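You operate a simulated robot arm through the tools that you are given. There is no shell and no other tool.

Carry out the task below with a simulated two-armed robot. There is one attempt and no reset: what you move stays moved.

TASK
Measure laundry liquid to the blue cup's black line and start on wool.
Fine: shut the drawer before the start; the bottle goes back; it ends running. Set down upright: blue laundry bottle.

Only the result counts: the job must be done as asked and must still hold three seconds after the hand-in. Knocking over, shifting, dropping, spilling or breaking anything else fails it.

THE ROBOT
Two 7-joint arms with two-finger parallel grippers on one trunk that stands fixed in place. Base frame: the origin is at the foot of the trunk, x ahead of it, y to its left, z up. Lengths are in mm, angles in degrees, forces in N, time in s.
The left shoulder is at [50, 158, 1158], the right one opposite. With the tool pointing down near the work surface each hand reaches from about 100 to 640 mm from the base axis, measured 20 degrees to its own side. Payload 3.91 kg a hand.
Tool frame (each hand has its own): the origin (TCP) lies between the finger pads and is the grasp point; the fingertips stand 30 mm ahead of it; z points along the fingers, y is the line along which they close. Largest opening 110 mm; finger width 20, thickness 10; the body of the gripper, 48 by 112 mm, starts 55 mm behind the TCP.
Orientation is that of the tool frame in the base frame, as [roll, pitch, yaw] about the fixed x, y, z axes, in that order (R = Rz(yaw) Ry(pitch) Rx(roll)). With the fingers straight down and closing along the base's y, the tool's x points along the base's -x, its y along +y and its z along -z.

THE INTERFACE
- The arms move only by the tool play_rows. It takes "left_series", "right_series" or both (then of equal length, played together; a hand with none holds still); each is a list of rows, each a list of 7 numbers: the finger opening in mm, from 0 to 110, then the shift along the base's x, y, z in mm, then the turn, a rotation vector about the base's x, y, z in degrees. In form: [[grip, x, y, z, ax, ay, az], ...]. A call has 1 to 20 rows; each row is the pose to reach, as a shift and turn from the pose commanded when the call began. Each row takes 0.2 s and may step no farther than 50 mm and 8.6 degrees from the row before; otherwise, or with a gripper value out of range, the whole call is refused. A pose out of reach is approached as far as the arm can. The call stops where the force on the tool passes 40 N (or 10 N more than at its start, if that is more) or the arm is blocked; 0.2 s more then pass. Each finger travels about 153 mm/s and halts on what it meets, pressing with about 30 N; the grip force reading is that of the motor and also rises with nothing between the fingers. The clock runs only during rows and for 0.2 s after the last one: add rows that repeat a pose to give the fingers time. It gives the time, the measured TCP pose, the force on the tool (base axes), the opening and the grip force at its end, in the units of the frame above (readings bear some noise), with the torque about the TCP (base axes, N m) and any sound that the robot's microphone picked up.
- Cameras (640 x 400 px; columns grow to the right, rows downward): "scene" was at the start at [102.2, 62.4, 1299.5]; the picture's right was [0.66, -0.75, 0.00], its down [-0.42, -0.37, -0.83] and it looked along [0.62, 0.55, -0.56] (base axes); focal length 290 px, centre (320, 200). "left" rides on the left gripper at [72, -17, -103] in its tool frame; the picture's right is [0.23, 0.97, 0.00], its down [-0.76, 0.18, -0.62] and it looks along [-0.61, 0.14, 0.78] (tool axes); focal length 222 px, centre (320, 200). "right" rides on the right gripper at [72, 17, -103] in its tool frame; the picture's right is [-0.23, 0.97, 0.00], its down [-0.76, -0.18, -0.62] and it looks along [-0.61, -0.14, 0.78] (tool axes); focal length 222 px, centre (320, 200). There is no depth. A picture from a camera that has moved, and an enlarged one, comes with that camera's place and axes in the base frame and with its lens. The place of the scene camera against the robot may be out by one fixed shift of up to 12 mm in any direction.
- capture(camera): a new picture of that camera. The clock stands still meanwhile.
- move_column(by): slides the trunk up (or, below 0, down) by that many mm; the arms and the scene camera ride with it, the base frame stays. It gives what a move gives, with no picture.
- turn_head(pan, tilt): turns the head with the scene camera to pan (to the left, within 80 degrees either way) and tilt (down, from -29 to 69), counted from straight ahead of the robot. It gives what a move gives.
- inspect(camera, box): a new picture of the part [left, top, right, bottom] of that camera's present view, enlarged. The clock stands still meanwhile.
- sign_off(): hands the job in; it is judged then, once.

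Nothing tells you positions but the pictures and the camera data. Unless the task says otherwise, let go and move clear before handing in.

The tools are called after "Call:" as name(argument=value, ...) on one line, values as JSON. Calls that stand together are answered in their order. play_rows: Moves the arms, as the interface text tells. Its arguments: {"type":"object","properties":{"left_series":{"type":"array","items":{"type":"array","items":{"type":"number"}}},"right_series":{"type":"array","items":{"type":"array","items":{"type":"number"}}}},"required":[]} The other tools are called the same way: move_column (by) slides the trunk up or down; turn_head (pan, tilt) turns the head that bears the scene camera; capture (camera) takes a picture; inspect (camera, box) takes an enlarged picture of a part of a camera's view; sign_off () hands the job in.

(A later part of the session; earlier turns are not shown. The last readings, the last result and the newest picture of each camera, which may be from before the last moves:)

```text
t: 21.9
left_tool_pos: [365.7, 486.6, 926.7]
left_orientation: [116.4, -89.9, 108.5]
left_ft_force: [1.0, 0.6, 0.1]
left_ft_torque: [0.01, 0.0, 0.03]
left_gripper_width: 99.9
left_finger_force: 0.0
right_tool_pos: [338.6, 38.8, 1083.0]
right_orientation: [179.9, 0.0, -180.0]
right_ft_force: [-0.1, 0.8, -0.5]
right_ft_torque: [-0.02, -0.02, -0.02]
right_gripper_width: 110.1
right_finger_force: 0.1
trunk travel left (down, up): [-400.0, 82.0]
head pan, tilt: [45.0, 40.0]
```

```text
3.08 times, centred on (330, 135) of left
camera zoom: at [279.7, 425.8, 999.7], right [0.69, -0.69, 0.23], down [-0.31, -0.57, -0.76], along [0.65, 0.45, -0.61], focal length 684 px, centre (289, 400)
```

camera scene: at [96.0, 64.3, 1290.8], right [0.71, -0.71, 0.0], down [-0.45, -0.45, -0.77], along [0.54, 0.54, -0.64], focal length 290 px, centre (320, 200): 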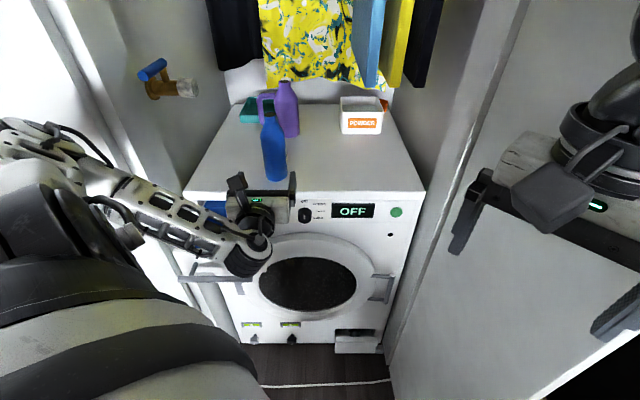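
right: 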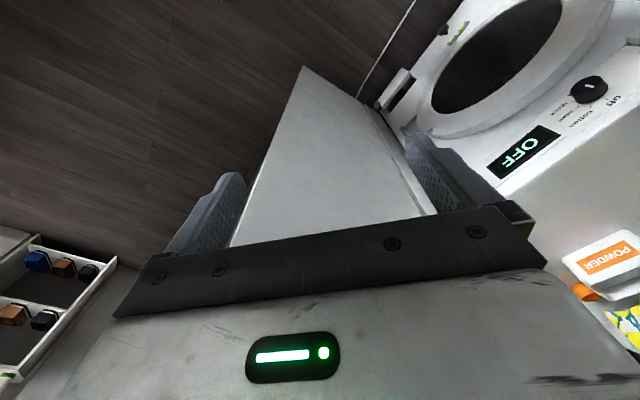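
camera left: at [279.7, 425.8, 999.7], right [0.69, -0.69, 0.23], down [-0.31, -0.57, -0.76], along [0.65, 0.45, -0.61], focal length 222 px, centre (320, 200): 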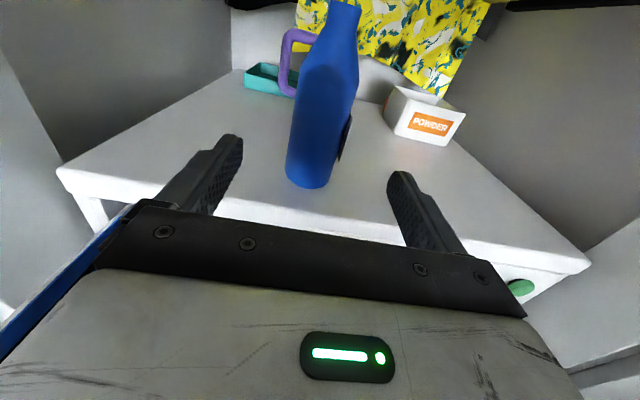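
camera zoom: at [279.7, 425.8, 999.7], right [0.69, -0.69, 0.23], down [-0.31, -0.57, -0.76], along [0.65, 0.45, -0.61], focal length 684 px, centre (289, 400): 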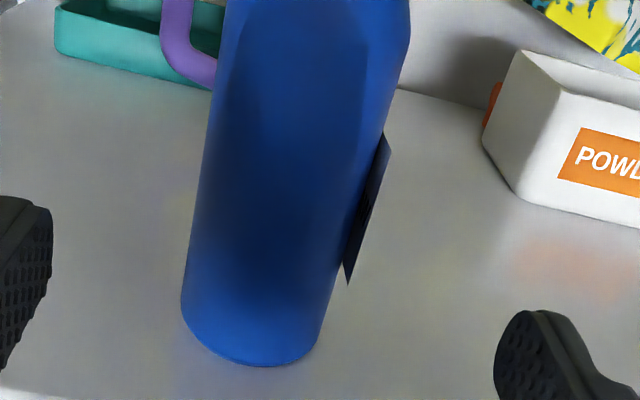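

The bottle is centred on the tool axis, 114 mm ahead. I'll move in slowly with the fingers open and then close on the bottle.

Call:
play_rows(left_series=[[96, 14, 13, 0, 0, 0, 0], [92, 28, 27, 0, 0, 0, 0], [90, 42, 41, 0, 0, 0, 0], [90, 55, 54, 0, 0, 0, 0], [90, 68, 67, 0, 0, 0, 0], [90, 80.5, 79.3, 0, 0, 0, 0], [90, 80.5, 79.3, 0, 0, 0, 0]])

Call:
capture(camera="left")

Call:
capture(camera="scene")

```text
t: 23.4
left_tool_pos: [445.9, 566.0, 927.3]
left_orientation: [98.3, -89.9, 126.9]
left_ft_force: [-0.6, 0.8, -0.3]
left_ft_torque: [0.0, 0.0, -0.02]
left_gripper_width: 90.1
left_finger_force: 0.0
right_tool_pos: [338.9, 39.2, 1082.7]
right_orientation: [-180.0, 0.1, 180.0]
right_ft_force: [0.3, 0.2, 0.1]
right_ft_torque: [0.01, 0.02, 0.0]
right_gripper_width: 109.8
right_finger_force: 0.1
trunk travel left (down, up): [-400.0, 82.0]
head pan, tilt: [45.0, 40.0]
```

```text
taken
camera left: at [360.1, 505.2, 1000.0], right [0.69, -0.69, 0.23], down [-0.31, -0.57, -0.76], along [0.65, 0.45, -0.61], focal length 222 px, centre (320, 200)
```

left: 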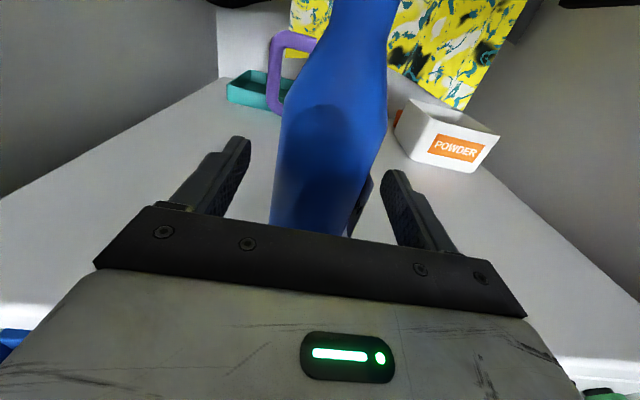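

```text
taken
camera scene: at [95.9, 64.1, 1290.8], right [0.71, -0.71, 0.0], down [-0.45, -0.45, -0.77], along [0.54, 0.54, -0.64], focal length 290 px, centre (320, 200)
```

scene: 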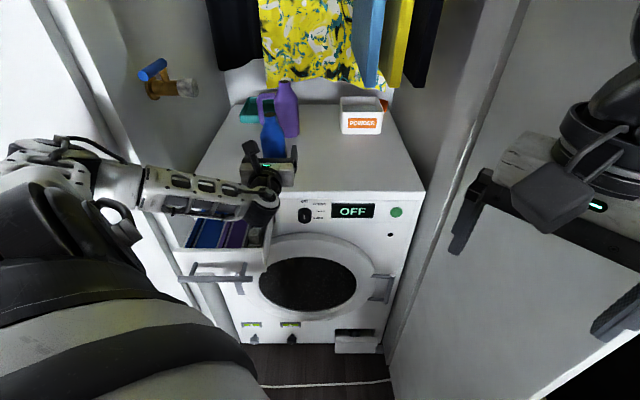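

The bottle is between the fingers; I'll close on it and check the grip.

Call:
play_rows(left_series=[[70, 0, 0, 0, 0, 0, 0], [60, 0, 0, 0, 0, 0, 0], [40, 0, 0, 0, 0, 0, 0], [30, 0, 0, 0, 0, 0, 0], [30, 0, 0, 0, 0, 0, 0]])

Call:
capture(camera="left")

```text
t: 24.6
left_tool_pos: [445.3, 566.6, 926.3]
left_orientation: [95.1, -89.9, 129.9]
left_ft_force: [0.5, 0.2, 0.9]
left_ft_torque: [0.02, -0.08, 0.08]
left_gripper_width: 57.7
left_finger_force: 30.2
right_tool_pos: [339.8, 39.6, 1082.0]
right_orientation: [-180.0, 0.1, -180.0]
right_ft_force: [0.0, -0.2, -0.1]
right_ft_torque: [-0.02, -0.03, 0.0]
right_gripper_width: 110.0
right_finger_force: 0.0
trunk travel left (down, up): [-400.0, 82.0]
head pan, tilt: [45.0, 40.0]
```

```text
taken
camera left: at [360.0, 505.0, 1000.0], right [0.69, -0.69, 0.23], down [-0.31, -0.57, -0.76], along [0.65, 0.45, -0.61], focal length 222 px, centre (320, 200)
```

left: 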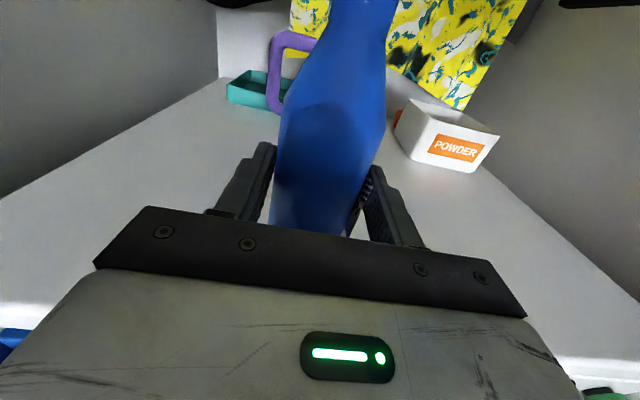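

The bottle is held firmly (57.7 mm). I'll lift it straight up and bring it forward, upright, to a place near the cup.

Call:
play_rows(left_series=[[30, 0, 0, 8, 0, 0, 0], [30, 0, 0, 22, 0, 0, 0], [30, 0, 0, 40, 0, 0, 0], [30, 0, 0, 58, 0, 0, 0], [30, -8, -8, 66, 0, 0, 0], [30, -22, -22, 68, 0, 0, 0], [30, -38, -38, 68, 0, 0, 0], [30, -54, -54, 68, 0, 0, 0], [30, -70, -70, 68, 0, 0, 0], [30, -86, -86, 68, 0, 0, 0], [30, -100, -100, 68, 0, 0, 0], [30, -108, -108, 68, 0, 0, 0], [30, -110, -110, 68, 0, 0, 0]])

Call:
capture(camera="scene")

Call:
capture(camera="left")

Call:
capture(camera="right")

```text
t: 27.4
left_tool_pos: [334.9, 456.1, 994.1]
left_orientation: [122.1, -89.9, 103.0]
left_ft_force: [-0.9, 0.2, -4.0]
left_ft_torque: [-0.05, 0.1, -0.03]
left_gripper_width: 57.8
left_finger_force: 30.0
right_tool_pos: [340.0, 39.3, 1083.2]
right_orientation: [180.0, 0.1, 179.9]
right_ft_force: [-0.2, 0.2, 0.0]
right_ft_torque: [-0.04, -0.02, -0.01]
right_gripper_width: 110.0
right_finger_force: 0.0
trunk travel left (down, up): [-400.0, 82.0]
head pan, tilt: [45.0, 40.0]
```

```text
taken
camera scene: at [96.1, 64.4, 1290.7], right [0.71, -0.71, 0.0], down [-0.45, -0.45, -0.77], along [0.54, 0.54, -0.64], focal length 290 px, centre (320, 200)
```

scene: 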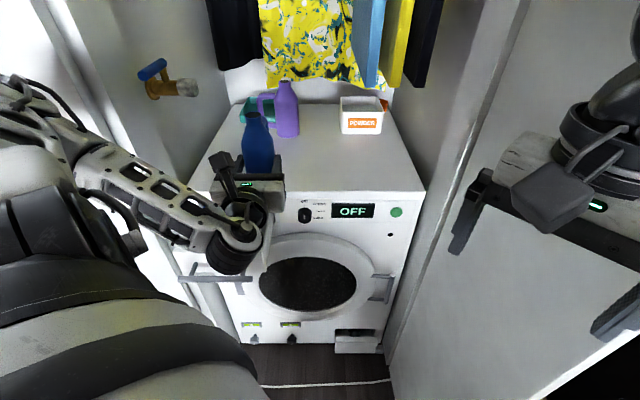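

```text
taken
camera left: at [250.0, 395.3, 1067.2], right [0.69, -0.69, 0.23], down [-0.31, -0.57, -0.76], along [0.65, 0.45, -0.61], focal length 222 px, centre (320, 200)
```

left: 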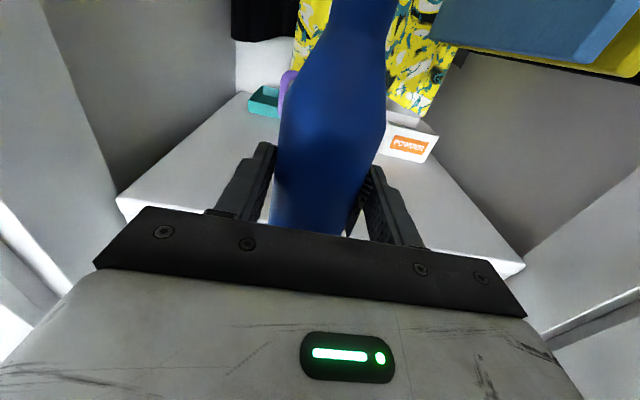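

```text
taken
camera right: at [265.9, 57.1, 1186.0], right [0.23, 0.97, 0.0], down [0.76, -0.18, 0.62], along [0.61, -0.14, -0.78], focal length 222 px, centre (320, 200)
```

right: 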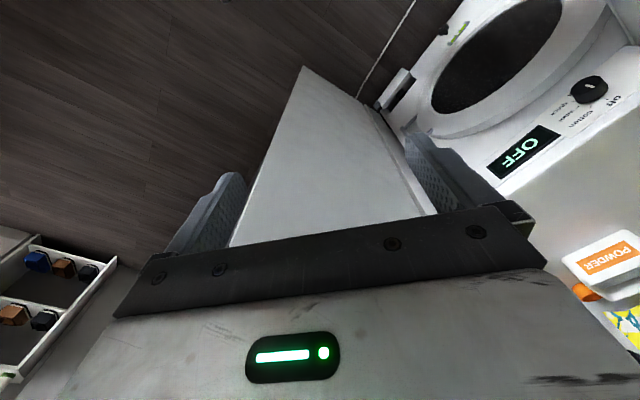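

The bottle is lifted (about 4 N in hand) and upright. I'll bring it, tilted only a little, over the blue cup, and see what the cameras show there before tilting to pour.

Call:
play_rows(left_series=[[30, -7, 7.5, -6.8, -1.1, -1.1, 0], [30, -14.1, 15, -13.5, -2.2, -2.2, 0], [30, -21.2, 22.6, -20.3, -4.4, -4.4, 0], [30, -28.2, 30.1, -27, -6.6, -6.6, 0], [30, -35.3, 37.6, -33.8, -8.9, -8.9, 0], [30, -42.3, 45.2, -40.5, -11.1, -11.1, 0], [30, -49.4, 52.7, -47.3, -13.3, -13.3, 0], [30, -56.4, 60.2, -54, -15, -15, 0]])

Call:
capture(camera="scene")

Call:
capture(camera="left")

```text
t: 29.2
left_tool_pos: [279.5, 513.9, 941.6]
left_orientation: [90.2, -68.5, 134.8]
left_ft_force: [-0.3, -0.6, -3.8]
left_ft_torque: [-0.06, 0.15, 0.02]
left_gripper_width: 57.8
left_finger_force: 30.1
right_tool_pos: [338.7, 40.2, 1081.2]
right_orientation: [-180.0, 0.0, 180.0]
right_ft_force: [-0.4, -0.6, 0.1]
right_ft_torque: [0.0, 0.0, 0.03]
right_gripper_width: 110.0
right_finger_force: 0.0
trunk travel left (down, up): [-400.0, 82.0]
head pan, tilt: [45.0, 40.0]
```

```text
taken
camera scene: at [96.1, 64.5, 1290.7], right [0.71, -0.71, 0.0], down [-0.45, -0.45, -0.77], along [0.54, 0.54, -0.64], focal length 290 px, centre (320, 200)
```

scene: 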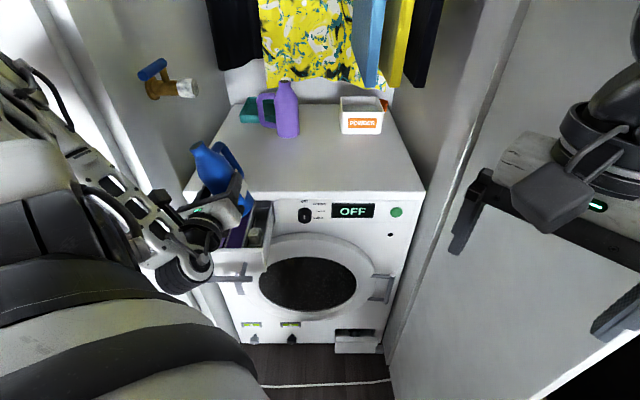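

```text
taken
camera left: at [175.8, 472.9, 1002.0], right [0.58, -0.58, 0.57], down [-0.13, -0.76, -0.64], along [0.8, 0.3, -0.51], focal length 222 px, centre (320, 200)
```

left: 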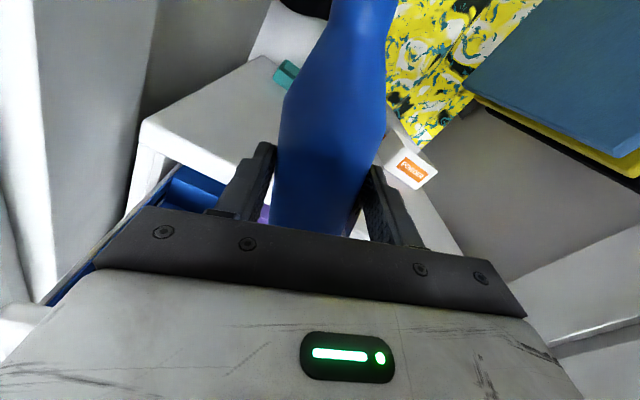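

The mouth is near the cup's side and I can see it in the scene view. I'll tilt further to about 50° with the mouth kept over the cup, then look for flow.

Call:
play_rows(left_series=[[30, 2.5, -2.5, -2.7, -3.4, -3.4, 0], [30, 5.1, -5.1, -5.3, -6.8, -6.8, 0], [30, 7.7, -7.7, -8, -10.2, -10.2, 0], [30, 10.2, -10.2, -10.7, -13.6, -13.6, 0], [30, 12.8, -12.8, -13.3, -17, -17, 0], [30, 15.3, -15.3, -16, -20.4, -20.4, 0]])

Call:
capture(camera="scene")

Call:
inspect(camera="scene", box=[150, 120, 300, 280])

Call:
capture(camera="left")

```text
t: 30.6
left_tool_pos: [294.3, 500.3, 924.7]
left_orientation: [90.1, -39.8, 135.0]
left_ft_force: [-0.4, 0.9, -4.8]
left_ft_torque: [-0.06, 0.13, -0.03]
left_gripper_width: 57.5
left_finger_force: 29.8
right_tool_pos: [339.9, 38.5, 1082.3]
right_orientation: [-180.0, 0.0, 179.9]
right_ft_force: [-0.4, -1.3, 0.3]
right_ft_torque: [0.01, 0.0, 0.04]
right_gripper_width: 109.5
right_finger_force: 0.1
trunk travel left (down, up): [-400.0, 82.0]
head pan, tilt: [45.0, 40.0]
```

```text
taken
camera scene: at [96.1, 64.5, 1290.7], right [0.71, -0.71, 0.0], down [-0.45, -0.45, -0.77], along [0.54, 0.54, -0.64], focal length 290 px, centre (320, 200)
```

scene: 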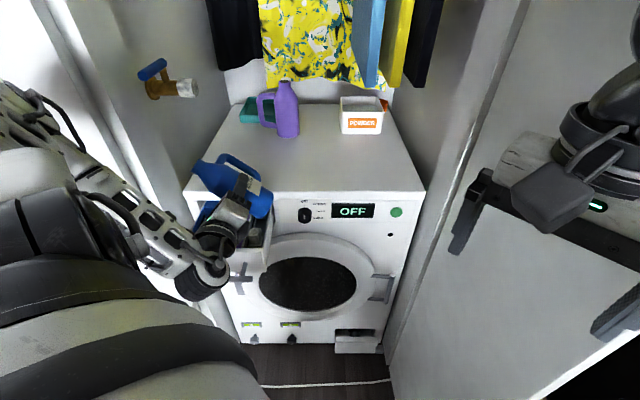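

```text
2.50 times, centred on (225, 200) of scene
camera zoom: at [96.1, 64.5, 1290.7], right [0.71, -0.71, 0.0], down [-0.45, -0.45, -0.77], along [0.54, 0.54, -0.64], focal length 725 px, centre (558, 200)
```

zoom: 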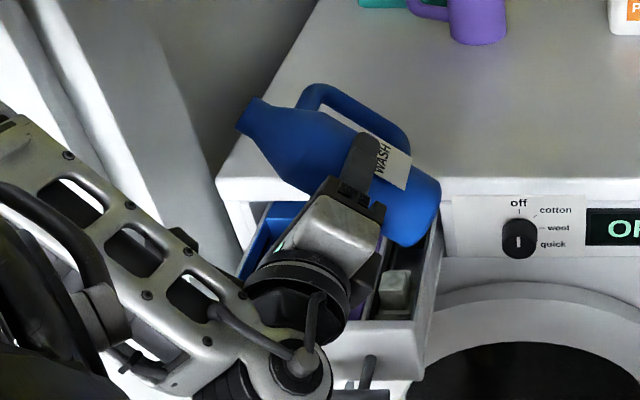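

```text
taken
camera left: at [173.7, 474.7, 958.4], right [0.32, -0.32, 0.89], down [0.05, -0.94, -0.35], along [0.95, 0.16, -0.28], focal length 222 px, centre (320, 200)
```

left: 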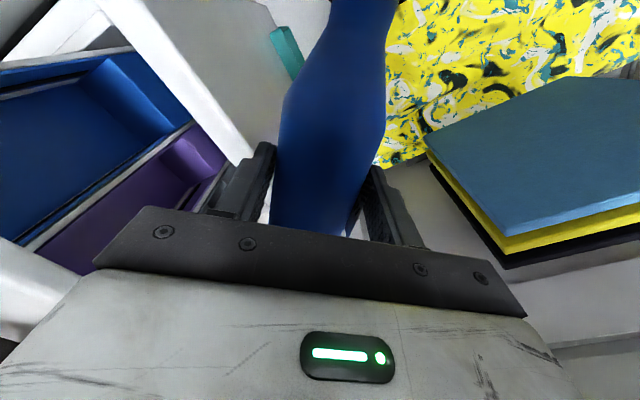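

No flow yet at 50°, and the left camera now looks right into the blue cup. I'll zoom in on the cup as a reference for its lines while it's empty.

Call:
inspect(camera="left", box=[0, 20, 240, 260])

Call:
inspect(camera="left", box=[0, 30, 130, 130])

```text
1.67 times, centred on (120, 140) of left
camera zoom: at [173.7, 474.7, 958.4], right [0.32, -0.32, 0.89], down [0.05, -0.94, -0.35], along [0.95, 0.16, -0.28], focal length 370 px, centre (653, 300)
```

zoom: 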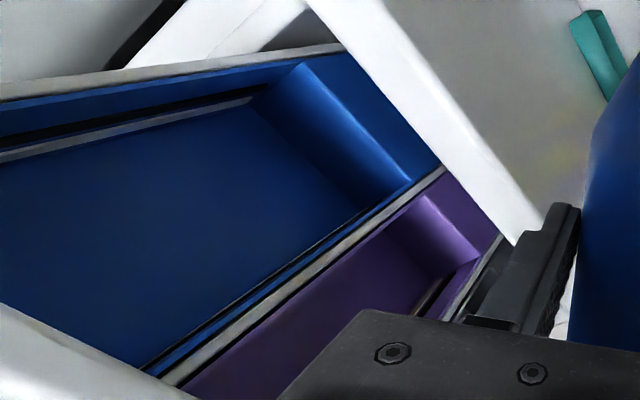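

```text
4.00 times, centred on (65, 80) of left
camera zoom: at [173.7, 474.7, 958.4], right [0.32, -0.32, 0.89], down [0.05, -0.94, -0.35], along [0.95, 0.16, -0.28], focal length 888 px, centre (1340, 680)
```

zoom: 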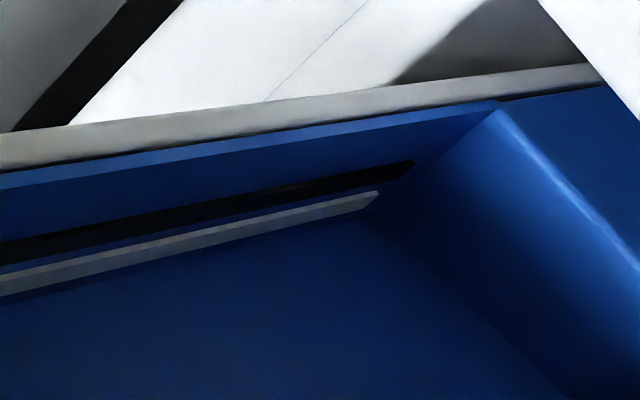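

The cup's left wall shows the black line at about mid-height, with the grey line near the floor. I'll tilt on in small steps, keeping the mouth over the cup and checking for flow each time.

Call:
play_rows(left_series=[[30, 2.5, -2.5, -1.5, -2.8, -2.8, 0], [30, 4.9, -4.9, -2.5, -5.7, -5.7, 0], [30, 7, -7, -3.5, -8.5, -8.5, 0]])

Call:
capture(camera="left")

Call:
inspect(camera="scene", box=[150, 120, 300, 280])

```text
t: 31.4
left_tool_pos: [301.1, 493.4, 921.6]
left_orientation: [90.1, -27.7, 134.9]
left_ft_force: [0.1, 0.2, -3.5]
left_ft_torque: [-0.06, 0.15, -0.02]
left_gripper_width: 58.0
left_finger_force: 30.1
right_tool_pos: [338.4, 39.9, 1083.0]
right_orientation: [179.9, 0.0, 179.9]
right_ft_force: [-0.4, 0.4, 0.5]
right_ft_torque: [0.01, -0.02, 0.0]
right_gripper_width: 109.7
right_finger_force: 0.0
trunk travel left (down, up): [-400.0, 82.0]
head pan, tilt: [45.0, 40.0]
```

```text
taken
camera left: at [176.8, 471.6, 940.1], right [0.18, -0.18, 0.97], down [0.09, -0.98, -0.2], along [0.98, 0.13, -0.16], focal length 222 px, centre (320, 200)
```

left: 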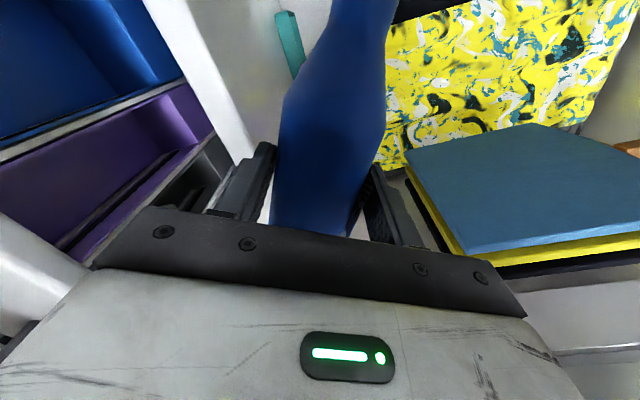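

```text
2.50 times, centred on (225, 200) of scene
camera zoom: at [96.1, 64.5, 1290.8], right [0.71, -0.71, 0.0], down [-0.45, -0.45, -0.77], along [0.54, 0.54, -0.64], focal length 725 px, centre (558, 200)
```

zoom: 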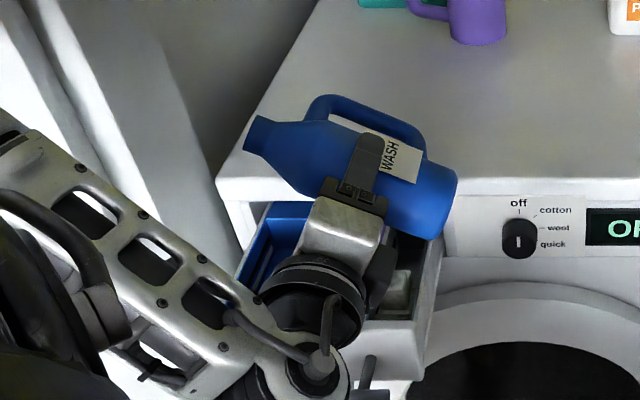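

Still no flow at 62°; the mouth sits over the cup's width. I'll continue tilting.

Call:
play_rows(left_series=[[30, 1.8, -1.8, 0, -2.8, -2.8, 0], [30, 3.5, -3.5, 0, -5.7, -5.7, 0], [30, 4.5, -4.5, 0, -7.1, -7.1, 0]])

Call:
inspect(camera="scene", box=[150, 120, 300, 280])

```text
t: 32.2
left_tool_pos: [304.5, 488.9, 920.2]
left_orientation: [90.1, -17.7, 134.9]
left_ft_force: [-0.1, -0.9, -4.0]
left_ft_torque: [-0.05, 0.1, -0.04]
left_gripper_width: 58.2
left_finger_force: 30.2
right_tool_pos: [339.5, 40.0, 1081.6]
right_orientation: [-179.9, 0.0, -180.0]
right_ft_force: [0.1, -0.4, -0.1]
right_ft_torque: [-0.01, 0.0, -0.02]
right_gripper_width: 110.2
right_finger_force: 0.0
trunk travel left (down, up): [-400.0, 82.0]
head pan, tilt: [45.0, 40.0]
```

```text
2.50 times, centred on (225, 200) of scene
camera zoom: at [96.1, 64.5, 1290.7], right [0.71, -0.71, 0.0], down [-0.45, -0.45, -0.77], along [0.54, 0.54, -0.64], focal length 725 px, centre (558, 200)
```

zoom: 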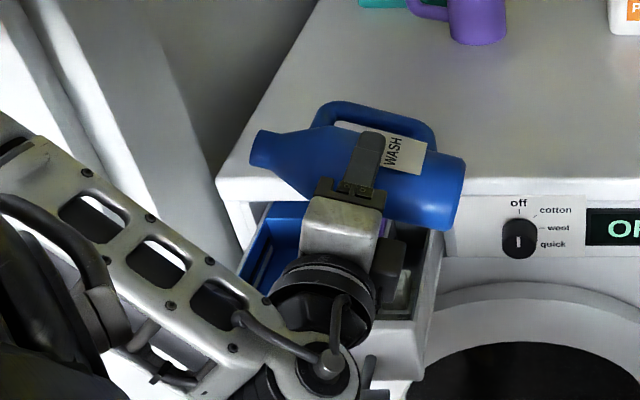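

Call:
play_rows(left_series=[[30, 1.5, -1.5, 0, -2.8, -2.8, 0], [30, 2, -2, 0, -4.9, -4.9, 0]])

Call:
inspect(camera="scene", box=[150, 120, 300, 280])

Call:
capture(camera="left")

```text
t: 32.9
left_tool_pos: [306.8, 486.4, 920.8]
left_orientation: [90.0, -10.7, 135.0]
left_ft_force: [-0.6, -0.8, -4.1]
left_ft_torque: [-0.05, 0.12, 0.01]
left_gripper_width: 57.6
left_finger_force: 29.6
right_tool_pos: [340.0, 40.3, 1082.5]
right_orientation: [-180.0, 0.0, -180.0]
right_ft_force: [-0.1, -0.1, 0.3]
right_ft_torque: [-0.02, 0.01, -0.01]
right_gripper_width: 110.2
right_finger_force: 0.1
trunk travel left (down, up): [-400.0, 82.0]
head pan, tilt: [45.0, 40.0]
```

```text
2.50 times, centred on (225, 200) of scene
camera zoom: at [96.1, 64.5, 1290.7], right [0.71, -0.71, 0.0], down [-0.45, -0.45, -0.77], along [0.54, 0.54, -0.64], focal length 725 px, centre (558, 200)
```

zoom: 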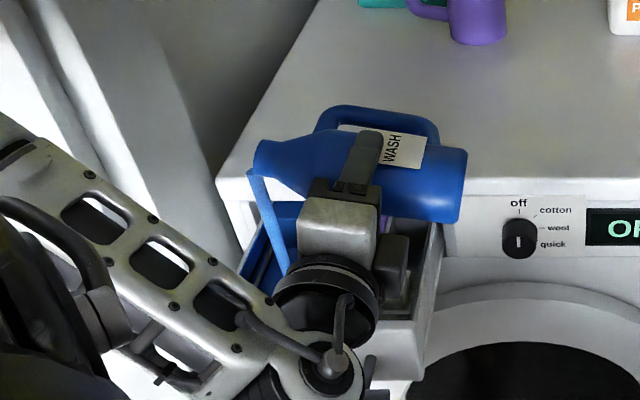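

```text
taken
camera left: at [181.6, 466.6, 918.2], right [-0.03, 0.03, 1.0], down [0.11, -0.99, 0.03], along [0.99, 0.11, 0.02], focal length 222 px, centre (320, 200)
```

left: 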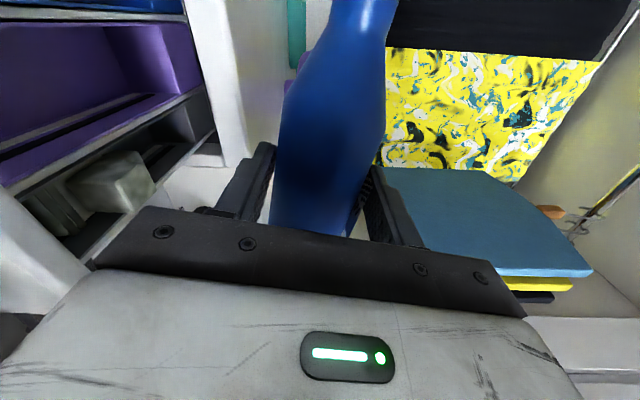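

A blue stream has started at about 79°, falling straight into the blue cup. I'll hold this tilt briefly and then check how much has arrived.

Call:
play_rows(left_series=[[30, 0, 0, 0, 0, 0, 0], [30, 0, 0, 0, 0, 0, 0]])

Call:
inspect(camera="scene", box=[190, 160, 260, 230])

```text
t: 33.5
left_tool_pos: [306.7, 485.4, 921.4]
left_orientation: [90.1, -10.8, 134.9]
left_ft_force: [0.5, 0.2, -4.5]
left_ft_torque: [-0.06, 0.07, 0.02]
left_gripper_width: 57.7
left_finger_force: 30.3
right_tool_pos: [339.6, 39.6, 1082.2]
right_orientation: [180.0, 0.1, 179.9]
right_ft_force: [0.3, 0.1, 0.2]
right_ft_torque: [0.04, 0.03, 0.02]
right_gripper_width: 110.0
right_finger_force: 0.1
trunk travel left (down, up): [-400.0, 82.0]
head pan, tilt: [45.0, 40.0]
```

```text
5.71 times, centred on (225, 195) of scene
camera zoom: at [96.1, 64.5, 1290.7], right [0.71, -0.71, 0.0], down [-0.45, -0.45, -0.77], along [0.54, 0.54, -0.64], focal length 1658 px, centre (863, 229)
```

zoom: 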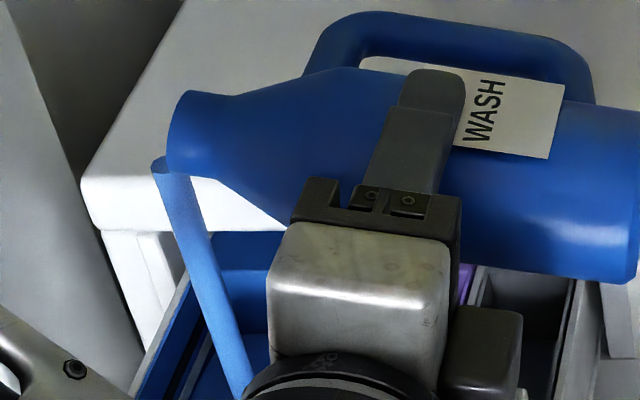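

Call:
inspect(camera="scene", box=[185, 195, 245, 250])

Call:
play_rows(left_series=[[30, 0, 0, 0, 0, 0, 0], [30, 0, 0, 0, 0, 0, 0]])

Call:
inspect(camera="scene", box=[185, 195, 245, 250])

```text
7.27 times, centred on (215, 222) of scene
camera zoom: at [96.1, 64.5, 1290.7], right [0.71, -0.71, 0.0], down [-0.45, -0.45, -0.77], along [0.54, 0.54, -0.64], focal length 2110 px, centre (1084, 36)
```

zoom: 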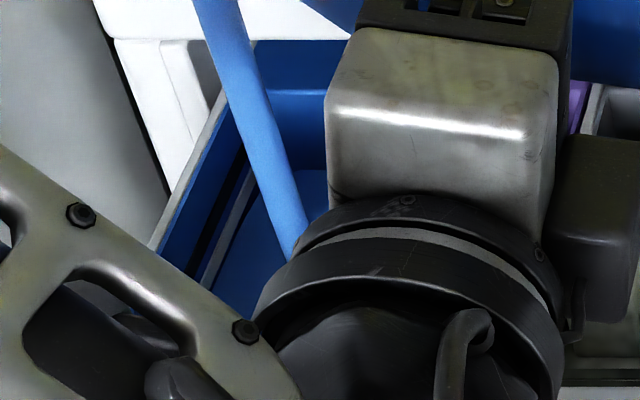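

```text
t: 34.0
left_tool_pos: [308.3, 485.5, 921.1]
left_orientation: [90.2, -10.8, 135.0]
left_ft_force: [-0.5, -0.3, -3.5]
left_ft_torque: [-0.07, 0.13, -0.03]
left_gripper_width: 57.6
left_finger_force: 29.9
right_tool_pos: [338.5, 40.3, 1082.3]
right_orientation: [180.0, 0.1, -179.9]
right_ft_force: [0.8, -0.7, -0.6]
right_ft_torque: [0.03, 0.0, 0.02]
right_gripper_width: 110.1
right_finger_force: 0.0
trunk travel left (down, up): [-400.0, 82.0]
head pan, tilt: [45.0, 40.0]
```

```text
7.27 times, centred on (215, 222) of scene
camera zoom: at [96.1, 64.5, 1290.7], right [0.71, -0.71, 0.0], down [-0.45, -0.45, -0.77], along [0.54, 0.54, -0.64], focal length 2110 px, centre (1084, 36)
```

zoom: 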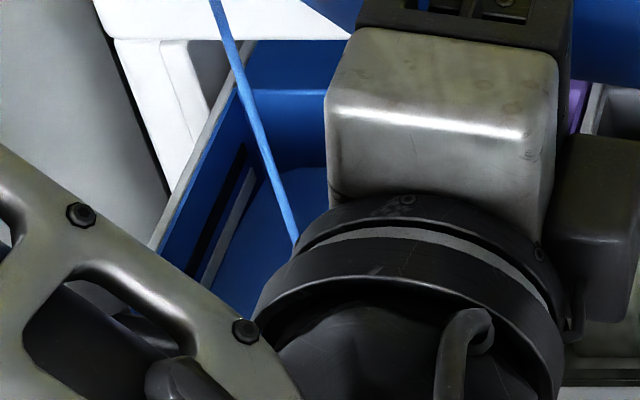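

The stream thins on its own at a fixed tilt, which gives me good control. The grey line is still uncovered, so I'll tilt by small steps and watch the level.

Call:
play_rows(left_series=[[30, 0.2, -0.2, 0, -1, -1, 0], [30, 0.4, -0.4, 0, -2, -2, 0], [30, 0.4, -0.4, 0, -2, -2, 0], [30, 0.4, -0.4, 0, -2, -2, 0]])

Call:
inspect(camera="scene", box=[185, 195, 245, 250])

```text
t: 35.0
left_tool_pos: [306.4, 485.6, 920.2]
left_orientation: [90.0, -8.0, 135.1]
left_ft_force: [1.2, -0.3, -4.5]
left_ft_torque: [-0.07, 0.12, -0.03]
left_gripper_width: 58.2
left_finger_force: 29.7
right_tool_pos: [339.9, 40.5, 1082.5]
right_orientation: [180.0, 0.0, 179.9]
right_ft_force: [-0.3, -0.4, 0.0]
right_ft_torque: [-0.02, 0.01, 0.02]
right_gripper_width: 110.0
right_finger_force: 0.0
trunk travel left (down, up): [-400.0, 82.0]
head pan, tilt: [45.0, 40.0]
```

```text
7.27 times, centred on (215, 222) of scene
camera zoom: at [96.1, 64.5, 1290.7], right [0.71, -0.71, 0.0], down [-0.45, -0.45, -0.77], along [0.54, 0.54, -0.64], focal length 2110 px, centre (1084, 36)
```

zoom: 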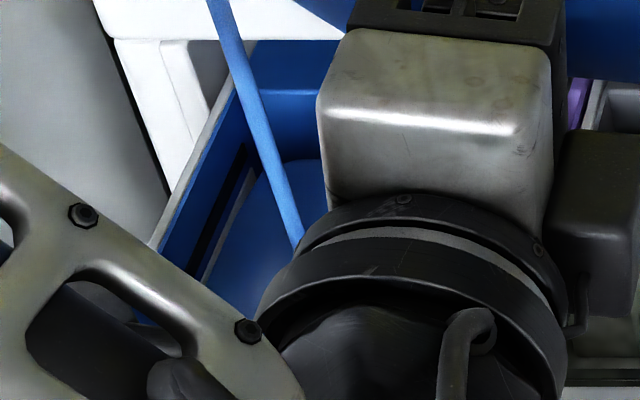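

The surface is rising and the grey line is starting to be covered. I'll hold here a little longer.

Call:
play_rows(left_series=[[30, 0, 0, 0, 0, 0, 0], [30, 0, 0, 0, 0, 0, 0]])

Call:
inspect(camera="scene", box=[185, 195, 245, 250])

Call:
inspect(camera="scene", box=[203, 205, 228, 235])

```text
t: 35.6
left_tool_pos: [307.9, 486.1, 920.8]
left_orientation: [90.2, -8.0, 135.1]
left_ft_force: [-0.5, -0.1, -3.9]
left_ft_torque: [-0.09, 0.13, -0.02]
left_gripper_width: 57.7
left_finger_force: 30.4
right_tool_pos: [339.4, 38.9, 1083.5]
right_orientation: [-180.0, 0.0, -180.0]
right_ft_force: [-0.7, 0.3, 0.4]
right_ft_torque: [0.0, 0.0, 0.01]
right_gripper_width: 109.9
right_finger_force: 0.0
trunk travel left (down, up): [-400.0, 82.0]
head pan, tilt: [45.0, 40.0]
```

```text
7.27 times, centred on (215, 222) of scene
camera zoom: at [96.1, 64.5, 1290.7], right [0.71, -0.71, 0.0], down [-0.45, -0.45, -0.77], along [0.54, 0.54, -0.64], focal length 2110 px, centre (1084, 36)
```

zoom: 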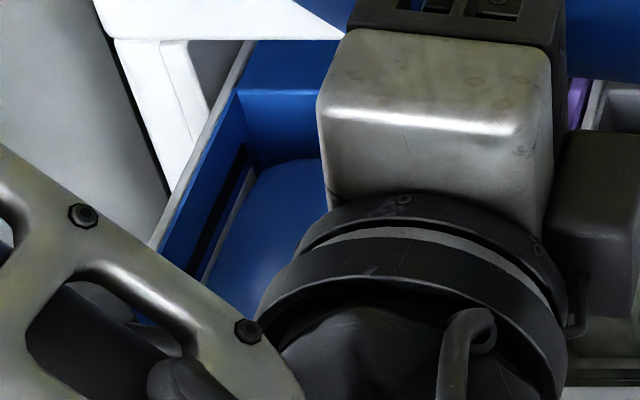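

```text
13.33 times, centred on (216, 220) of scene
camera zoom: at [96.1, 64.5, 1290.7], right [0.71, -0.71, 0.0], down [-0.45, -0.45, -0.77], along [0.54, 0.54, -0.64], focal length 3868 px, centre (1713, -67)
```

zoom: 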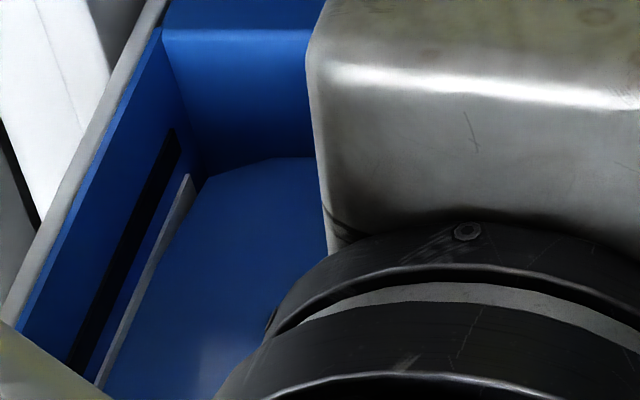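

The flow stopped by itself with the surface at the lower part of the grey line. I'll tilt a few more degrees.

Call:
play_rows(left_series=[[30, 0.2, -0.2, 0, -1, -1, 0], [30, 0.4, -0.4, 0, -2, -2, 0], [30, 0.4, -0.4, 0, -2, -2, 0], [30, 0.4, -0.4, 0, -2, -2, 0], [30, 0.4, -0.4, 0, -2, -2, 0]])

Call:
inspect(camera="scene", box=[203, 205, 228, 235])

Call:
inspect(camera="scene", box=[150, 120, 300, 280])

```text
t: 36.9
left_tool_pos: [307.7, 486.6, 922.1]
left_orientation: [90.1, -5.1, 134.9]
left_ft_force: [-0.1, 0.3, -4.3]
left_ft_torque: [-0.02, 0.13, 0.01]
left_gripper_width: 57.8
left_finger_force: 30.3
right_tool_pos: [339.8, 39.8, 1081.2]
right_orientation: [179.9, 0.0, -180.0]
right_ft_force: [0.5, 1.2, -0.4]
right_ft_torque: [-0.04, -0.01, 0.01]
right_gripper_width: 110.0
right_finger_force: 0.1
trunk travel left (down, up): [-400.0, 82.0]
head pan, tilt: [45.0, 40.0]
```

```text
13.33 times, centred on (216, 220) of scene
camera zoom: at [96.1, 64.5, 1290.7], right [0.71, -0.71, 0.0], down [-0.45, -0.45, -0.77], along [0.54, 0.54, -0.64], focal length 3868 px, centre (1713, -67)
```

zoom: 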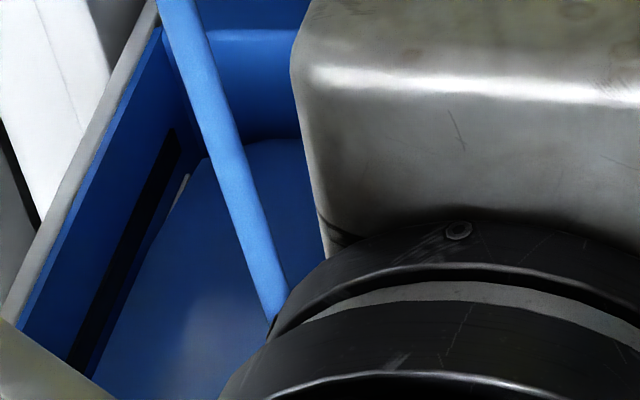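

```text
2.50 times, centred on (225, 200) of scene
camera zoom: at [96.1, 64.5, 1290.7], right [0.71, -0.71, 0.0], down [-0.45, -0.45, -0.77], along [0.54, 0.54, -0.64], focal length 725 px, centre (558, 200)
```

zoom: 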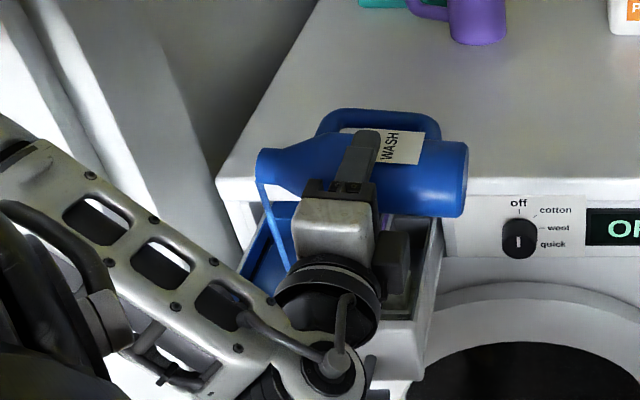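

The grey line is now nearly covered and the surface is close under the black line, with the stream still running. I'll go in single short steps.

Call:
play_rows(left_series=[[30, 0, 0, 0, 0, 0, 0]])

Call:
inspect(camera="scene", box=[203, 205, 228, 235])

```text
t: 37.2
left_tool_pos: [308.9, 485.1, 920.5]
left_orientation: [90.0, -5.2, 135.0]
left_ft_force: [0.3, -0.1, -4.2]
left_ft_torque: [-0.06, 0.13, 0.02]
left_gripper_width: 58.0
left_finger_force: 30.1
right_tool_pos: [338.7, 39.7, 1082.3]
right_orientation: [-180.0, 0.0, 180.0]
right_ft_force: [0.4, -0.9, 1.2]
right_ft_torque: [-0.02, -0.01, 0.0]
right_gripper_width: 110.1
right_finger_force: 0.1
trunk travel left (down, up): [-400.0, 82.0]
head pan, tilt: [45.0, 40.0]
```

```text
13.33 times, centred on (216, 220) of scene
camera zoom: at [96.1, 64.5, 1290.7], right [0.71, -0.71, 0.0], down [-0.45, -0.45, -0.77], along [0.54, 0.54, -0.64], focal length 3868 px, centre (1713, -67)
```

zoom: 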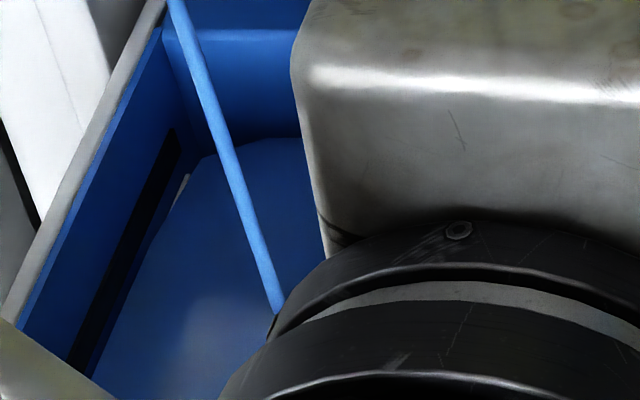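

Call:
play_rows(left_series=[[30, 0, 0, 0, 0, 0, 0], [30, 0, 0, 0, 0, 0, 0]])

Call:
inspect(camera="scene", box=[203, 205, 228, 235])

Call:
inspect(camera="scene", box=[204, 213, 216, 230])

```text
t: 37.9
left_tool_pos: [308.3, 487.0, 920.6]
left_orientation: [90.1, -5.3, 135.1]
left_ft_force: [0.0, 0.3, -5.0]
left_ft_torque: [-0.06, 0.08, 0.01]
left_gripper_width: 57.6
left_finger_force: 30.0
right_tool_pos: [339.0, 39.4, 1083.4]
right_orientation: [-179.9, 0.0, 180.0]
right_ft_force: [-0.4, -0.1, -1.0]
right_ft_torque: [0.03, -0.03, 0.0]
right_gripper_width: 110.2
right_finger_force: 0.1
trunk travel left (down, up): [-400.0, 82.0]
head pan, tilt: [45.0, 40.0]
```

```text
13.33 times, centred on (216, 220) of scene
camera zoom: at [96.1, 64.5, 1290.7], right [0.71, -0.71, 0.0], down [-0.45, -0.45, -0.77], along [0.54, 0.54, -0.64], focal length 3868 px, centre (1713, -67)
```

zoom: 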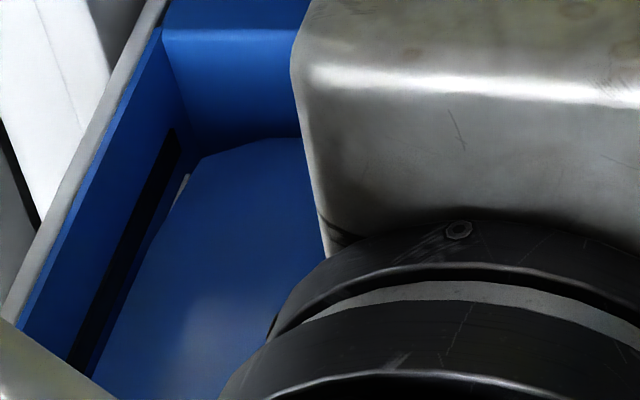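

```text
16.00 times, centred on (210, 222) of scene
camera zoom: at [96.1, 64.5, 1290.7], right [0.71, -0.71, 0.0], down [-0.45, -0.45, -0.77], along [0.54, 0.54, -0.64], focal length 4641 px, centre (2080, -144)
```

zoom: 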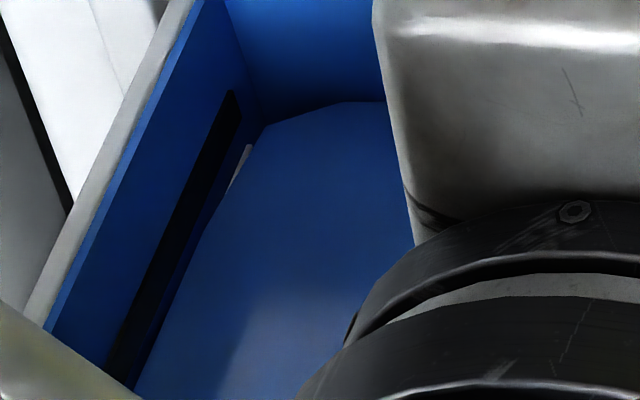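

The flow has stopped just below the black line's lower edge. I'll add about 2° and check again.

Call:
play_rows(left_series=[[30, 0.1, -0.1, 0, -0.7, -0.7, 0], [30, 0.2, -0.2, 0, -1.4, -1.4, 0], [30, 0.2, -0.2, 0, -1.4, -1.4, 0], [30, 0.2, -0.2, 0, -1.4, -1.4, 0], [30, 0.2, -0.2, 0, -1.4, -1.4, 0], [30, 0.2, -0.2, 0, -1.4, -1.4, 0]])

Call:
inspect(camera="scene", box=[203, 205, 228, 235])

Call:
inspect(camera="scene", box=[204, 213, 216, 230])

```text
t: 39.2
left_tool_pos: [309.1, 486.0, 920.6]
left_orientation: [90.0, -3.3, 134.9]
left_ft_force: [0.0, -0.8, -3.8]
left_ft_torque: [-0.07, 0.11, 0.02]
left_gripper_width: 57.7
left_finger_force: 29.9
right_tool_pos: [339.3, 40.3, 1082.2]
right_orientation: [-180.0, 0.0, 180.0]
right_ft_force: [-0.5, 0.1, -0.4]
right_ft_torque: [0.03, 0.01, 0.02]
right_gripper_width: 109.9
right_finger_force: 0.1
trunk travel left (down, up): [-400.0, 82.0]
head pan, tilt: [45.0, 40.0]
```

```text
13.33 times, centred on (216, 220) of scene
camera zoom: at [96.1, 64.5, 1290.7], right [0.71, -0.71, 0.0], down [-0.45, -0.45, -0.77], along [0.54, 0.54, -0.64], focal length 3868 px, centre (1713, -67)
```

zoom: 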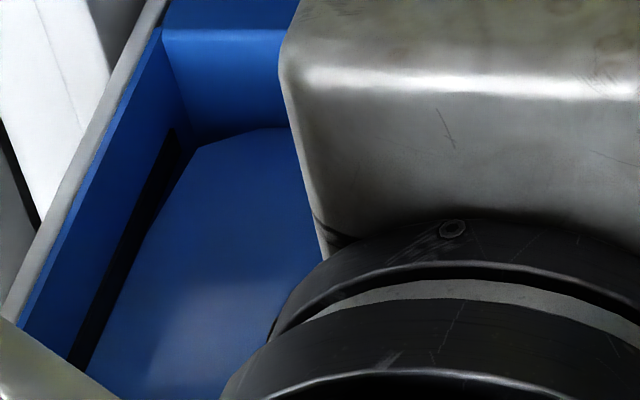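

```text
16.00 times, centred on (210, 222) of scene
camera zoom: at [96.1, 64.5, 1290.7], right [0.71, -0.71, 0.0], down [-0.45, -0.45, -0.77], along [0.54, 0.54, -0.64], focal length 4641 px, centre (2080, -144)
```

zoom: 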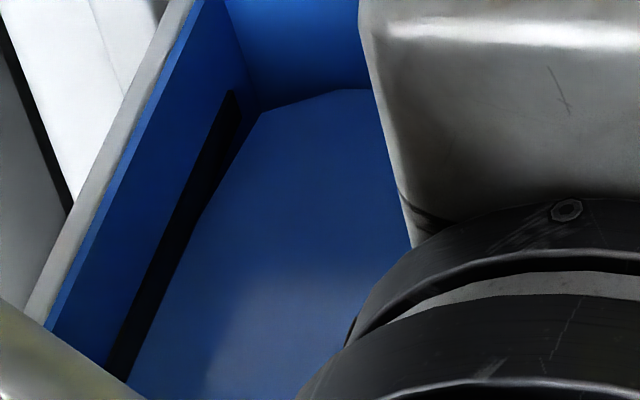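

The surface now meets the lower edge of the black line and the flow has stopped. I'll tilt the bottle back to 50°, where the left camera gave a clean side view into the cup, to read the level from a second angle.

Call:
play_rows(left_series=[[30, -3, 3, 0.8, 5.2, 5.2, 0], [30, -6, 6, 1.6, 10.4, 10.4, 0], [30, -9, 9, 2.4, 15.6, 15.6, 0], [30, -12, 12, 3.2, 20.8, 20.8, 0], [30, -14.8, 14.3, 4, 25.95, 25.95, 0], [30, -14.8, 14.3, 4, 25.95, 25.95, 0]])

Call:
inspect(camera="left", box=[0, 20, 240, 260])

Call:
inspect(camera="left", box=[0, 30, 130, 130])

Call:
inspect(camera="scene", box=[150, 120, 300, 280])

```text
t: 40.6
left_tool_pos: [293.1, 499.5, 924.7]
left_orientation: [90.1, -39.9, 134.9]
left_ft_force: [-0.8, -0.5, -3.8]
left_ft_torque: [-0.07, 0.11, -0.02]
left_gripper_width: 58.2
left_finger_force: 30.0
right_tool_pos: [339.2, 39.8, 1082.7]
right_orientation: [179.9, 0.0, -180.0]
right_ft_force: [0.7, 0.3, 0.1]
right_ft_torque: [0.04, 0.01, 0.01]
right_gripper_width: 110.2
right_finger_force: 0.0
trunk travel left (down, up): [-400.0, 82.0]
head pan, tilt: [45.0, 40.0]
```

```text
1.67 times, centred on (120, 140) of left
camera zoom: at [173.8, 474.4, 958.9], right [0.32, -0.32, 0.89], down [0.05, -0.93, -0.35], along [0.95, 0.16, -0.28], focal length 370 px, centre (653, 300)
```

zoom: 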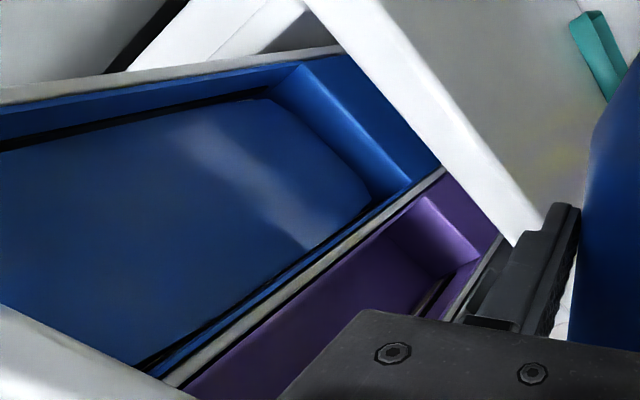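

```text
4.00 times, centred on (65, 80) of left
camera zoom: at [173.8, 474.4, 958.9], right [0.32, -0.32, 0.89], down [0.05, -0.93, -0.35], along [0.95, 0.16, -0.28], focal length 888 px, centre (1340, 680)
```

zoom: 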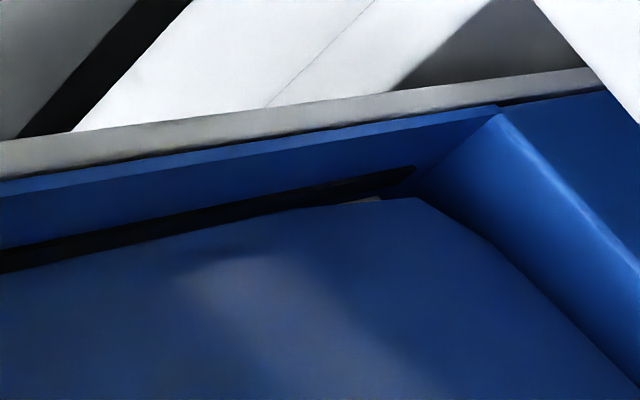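

```text
2.50 times, centred on (225, 200) of scene
camera zoom: at [96.1, 64.5, 1290.7], right [0.71, -0.71, 0.0], down [-0.45, -0.45, -0.77], along [0.54, 0.54, -0.64], focal length 725 px, centre (558, 200)
```

zoom: 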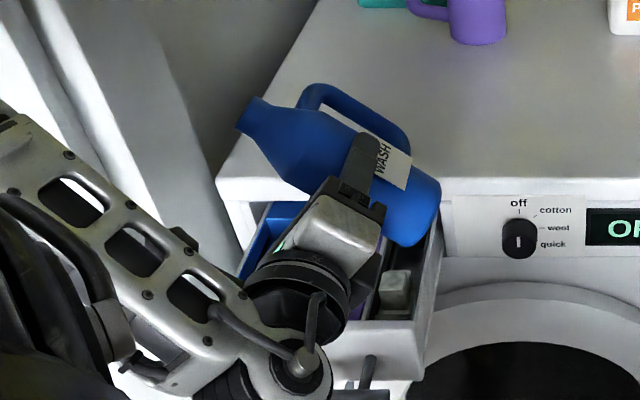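

From this side view the surface just touches the lower edge of the black line. I'll add a small extra amount, about 1.2° beyond the last tilt, to bring it to the line's middle.

Call:
play_rows(left_series=[[30, 3, -3, -0.8, -5.2, -5.2, 0], [30, 6, -6, -1.6, -10.4, -10.4, 0], [30, 9, -9, -2.4, -15.6, -15.6, 0], [30, 12, -12, -3.2, -20.8, -20.8, 0], [30, 14.8, -14.3, -4, -25.8, -25.8, 0], [30, 14.9, -14.4, -4, -26.3, -26.3, 0], [30, 15, -14.5, -4, -26.75, -26.75, 0], [30, 15, -14.5, -4, -26.75, -26.75, 0], [30, 15, -14.5, -4, -26.75, -26.75, 0], [30, 15, -14.5, -4, -26.75, -26.75, 0]])

Call:
inspect(camera="scene", box=[203, 205, 228, 235])

Call:
inspect(camera="scene", box=[204, 213, 216, 230])

```text
t: 42.9
left_tool_pos: [309.4, 484.5, 921.8]
left_orientation: [90.1, -2.2, 134.9]
left_ft_force: [0.4, -0.6, -4.4]
left_ft_torque: [-0.11, 0.1, -0.01]
left_gripper_width: 57.8
left_finger_force: 29.8
right_tool_pos: [340.5, 39.6, 1081.5]
right_orientation: [180.0, -0.1, 179.9]
right_ft_force: [1.1, 0.2, -0.1]
right_ft_torque: [-0.01, 0.01, 0.0]
right_gripper_width: 110.1
right_finger_force: 0.1
trunk travel left (down, up): [-400.0, 82.0]
head pan, tilt: [45.0, 40.0]
```

```text
13.33 times, centred on (216, 220) of scene
camera zoom: at [96.1, 64.5, 1290.7], right [0.71, -0.71, 0.0], down [-0.45, -0.45, -0.77], along [0.54, 0.54, -0.64], focal length 3868 px, centre (1713, -67)
```

zoom: 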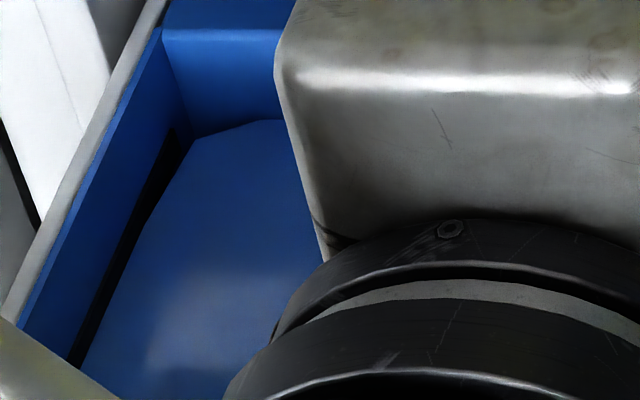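

```text
16.00 times, centred on (210, 222) of scene
camera zoom: at [96.1, 64.5, 1290.7], right [0.71, -0.71, 0.0], down [-0.45, -0.45, -0.77], along [0.54, 0.54, -0.64], focal length 4641 px, centre (2080, -144)
```

zoom: 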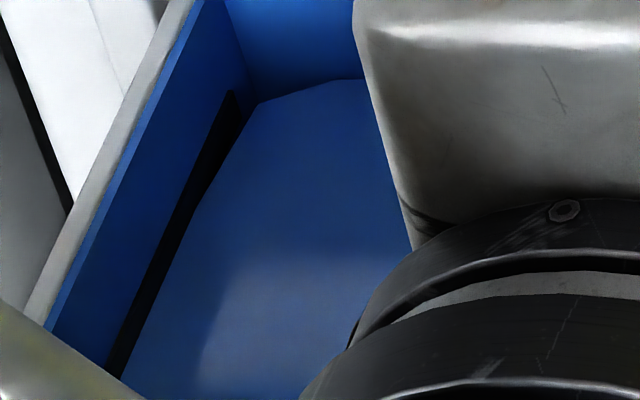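

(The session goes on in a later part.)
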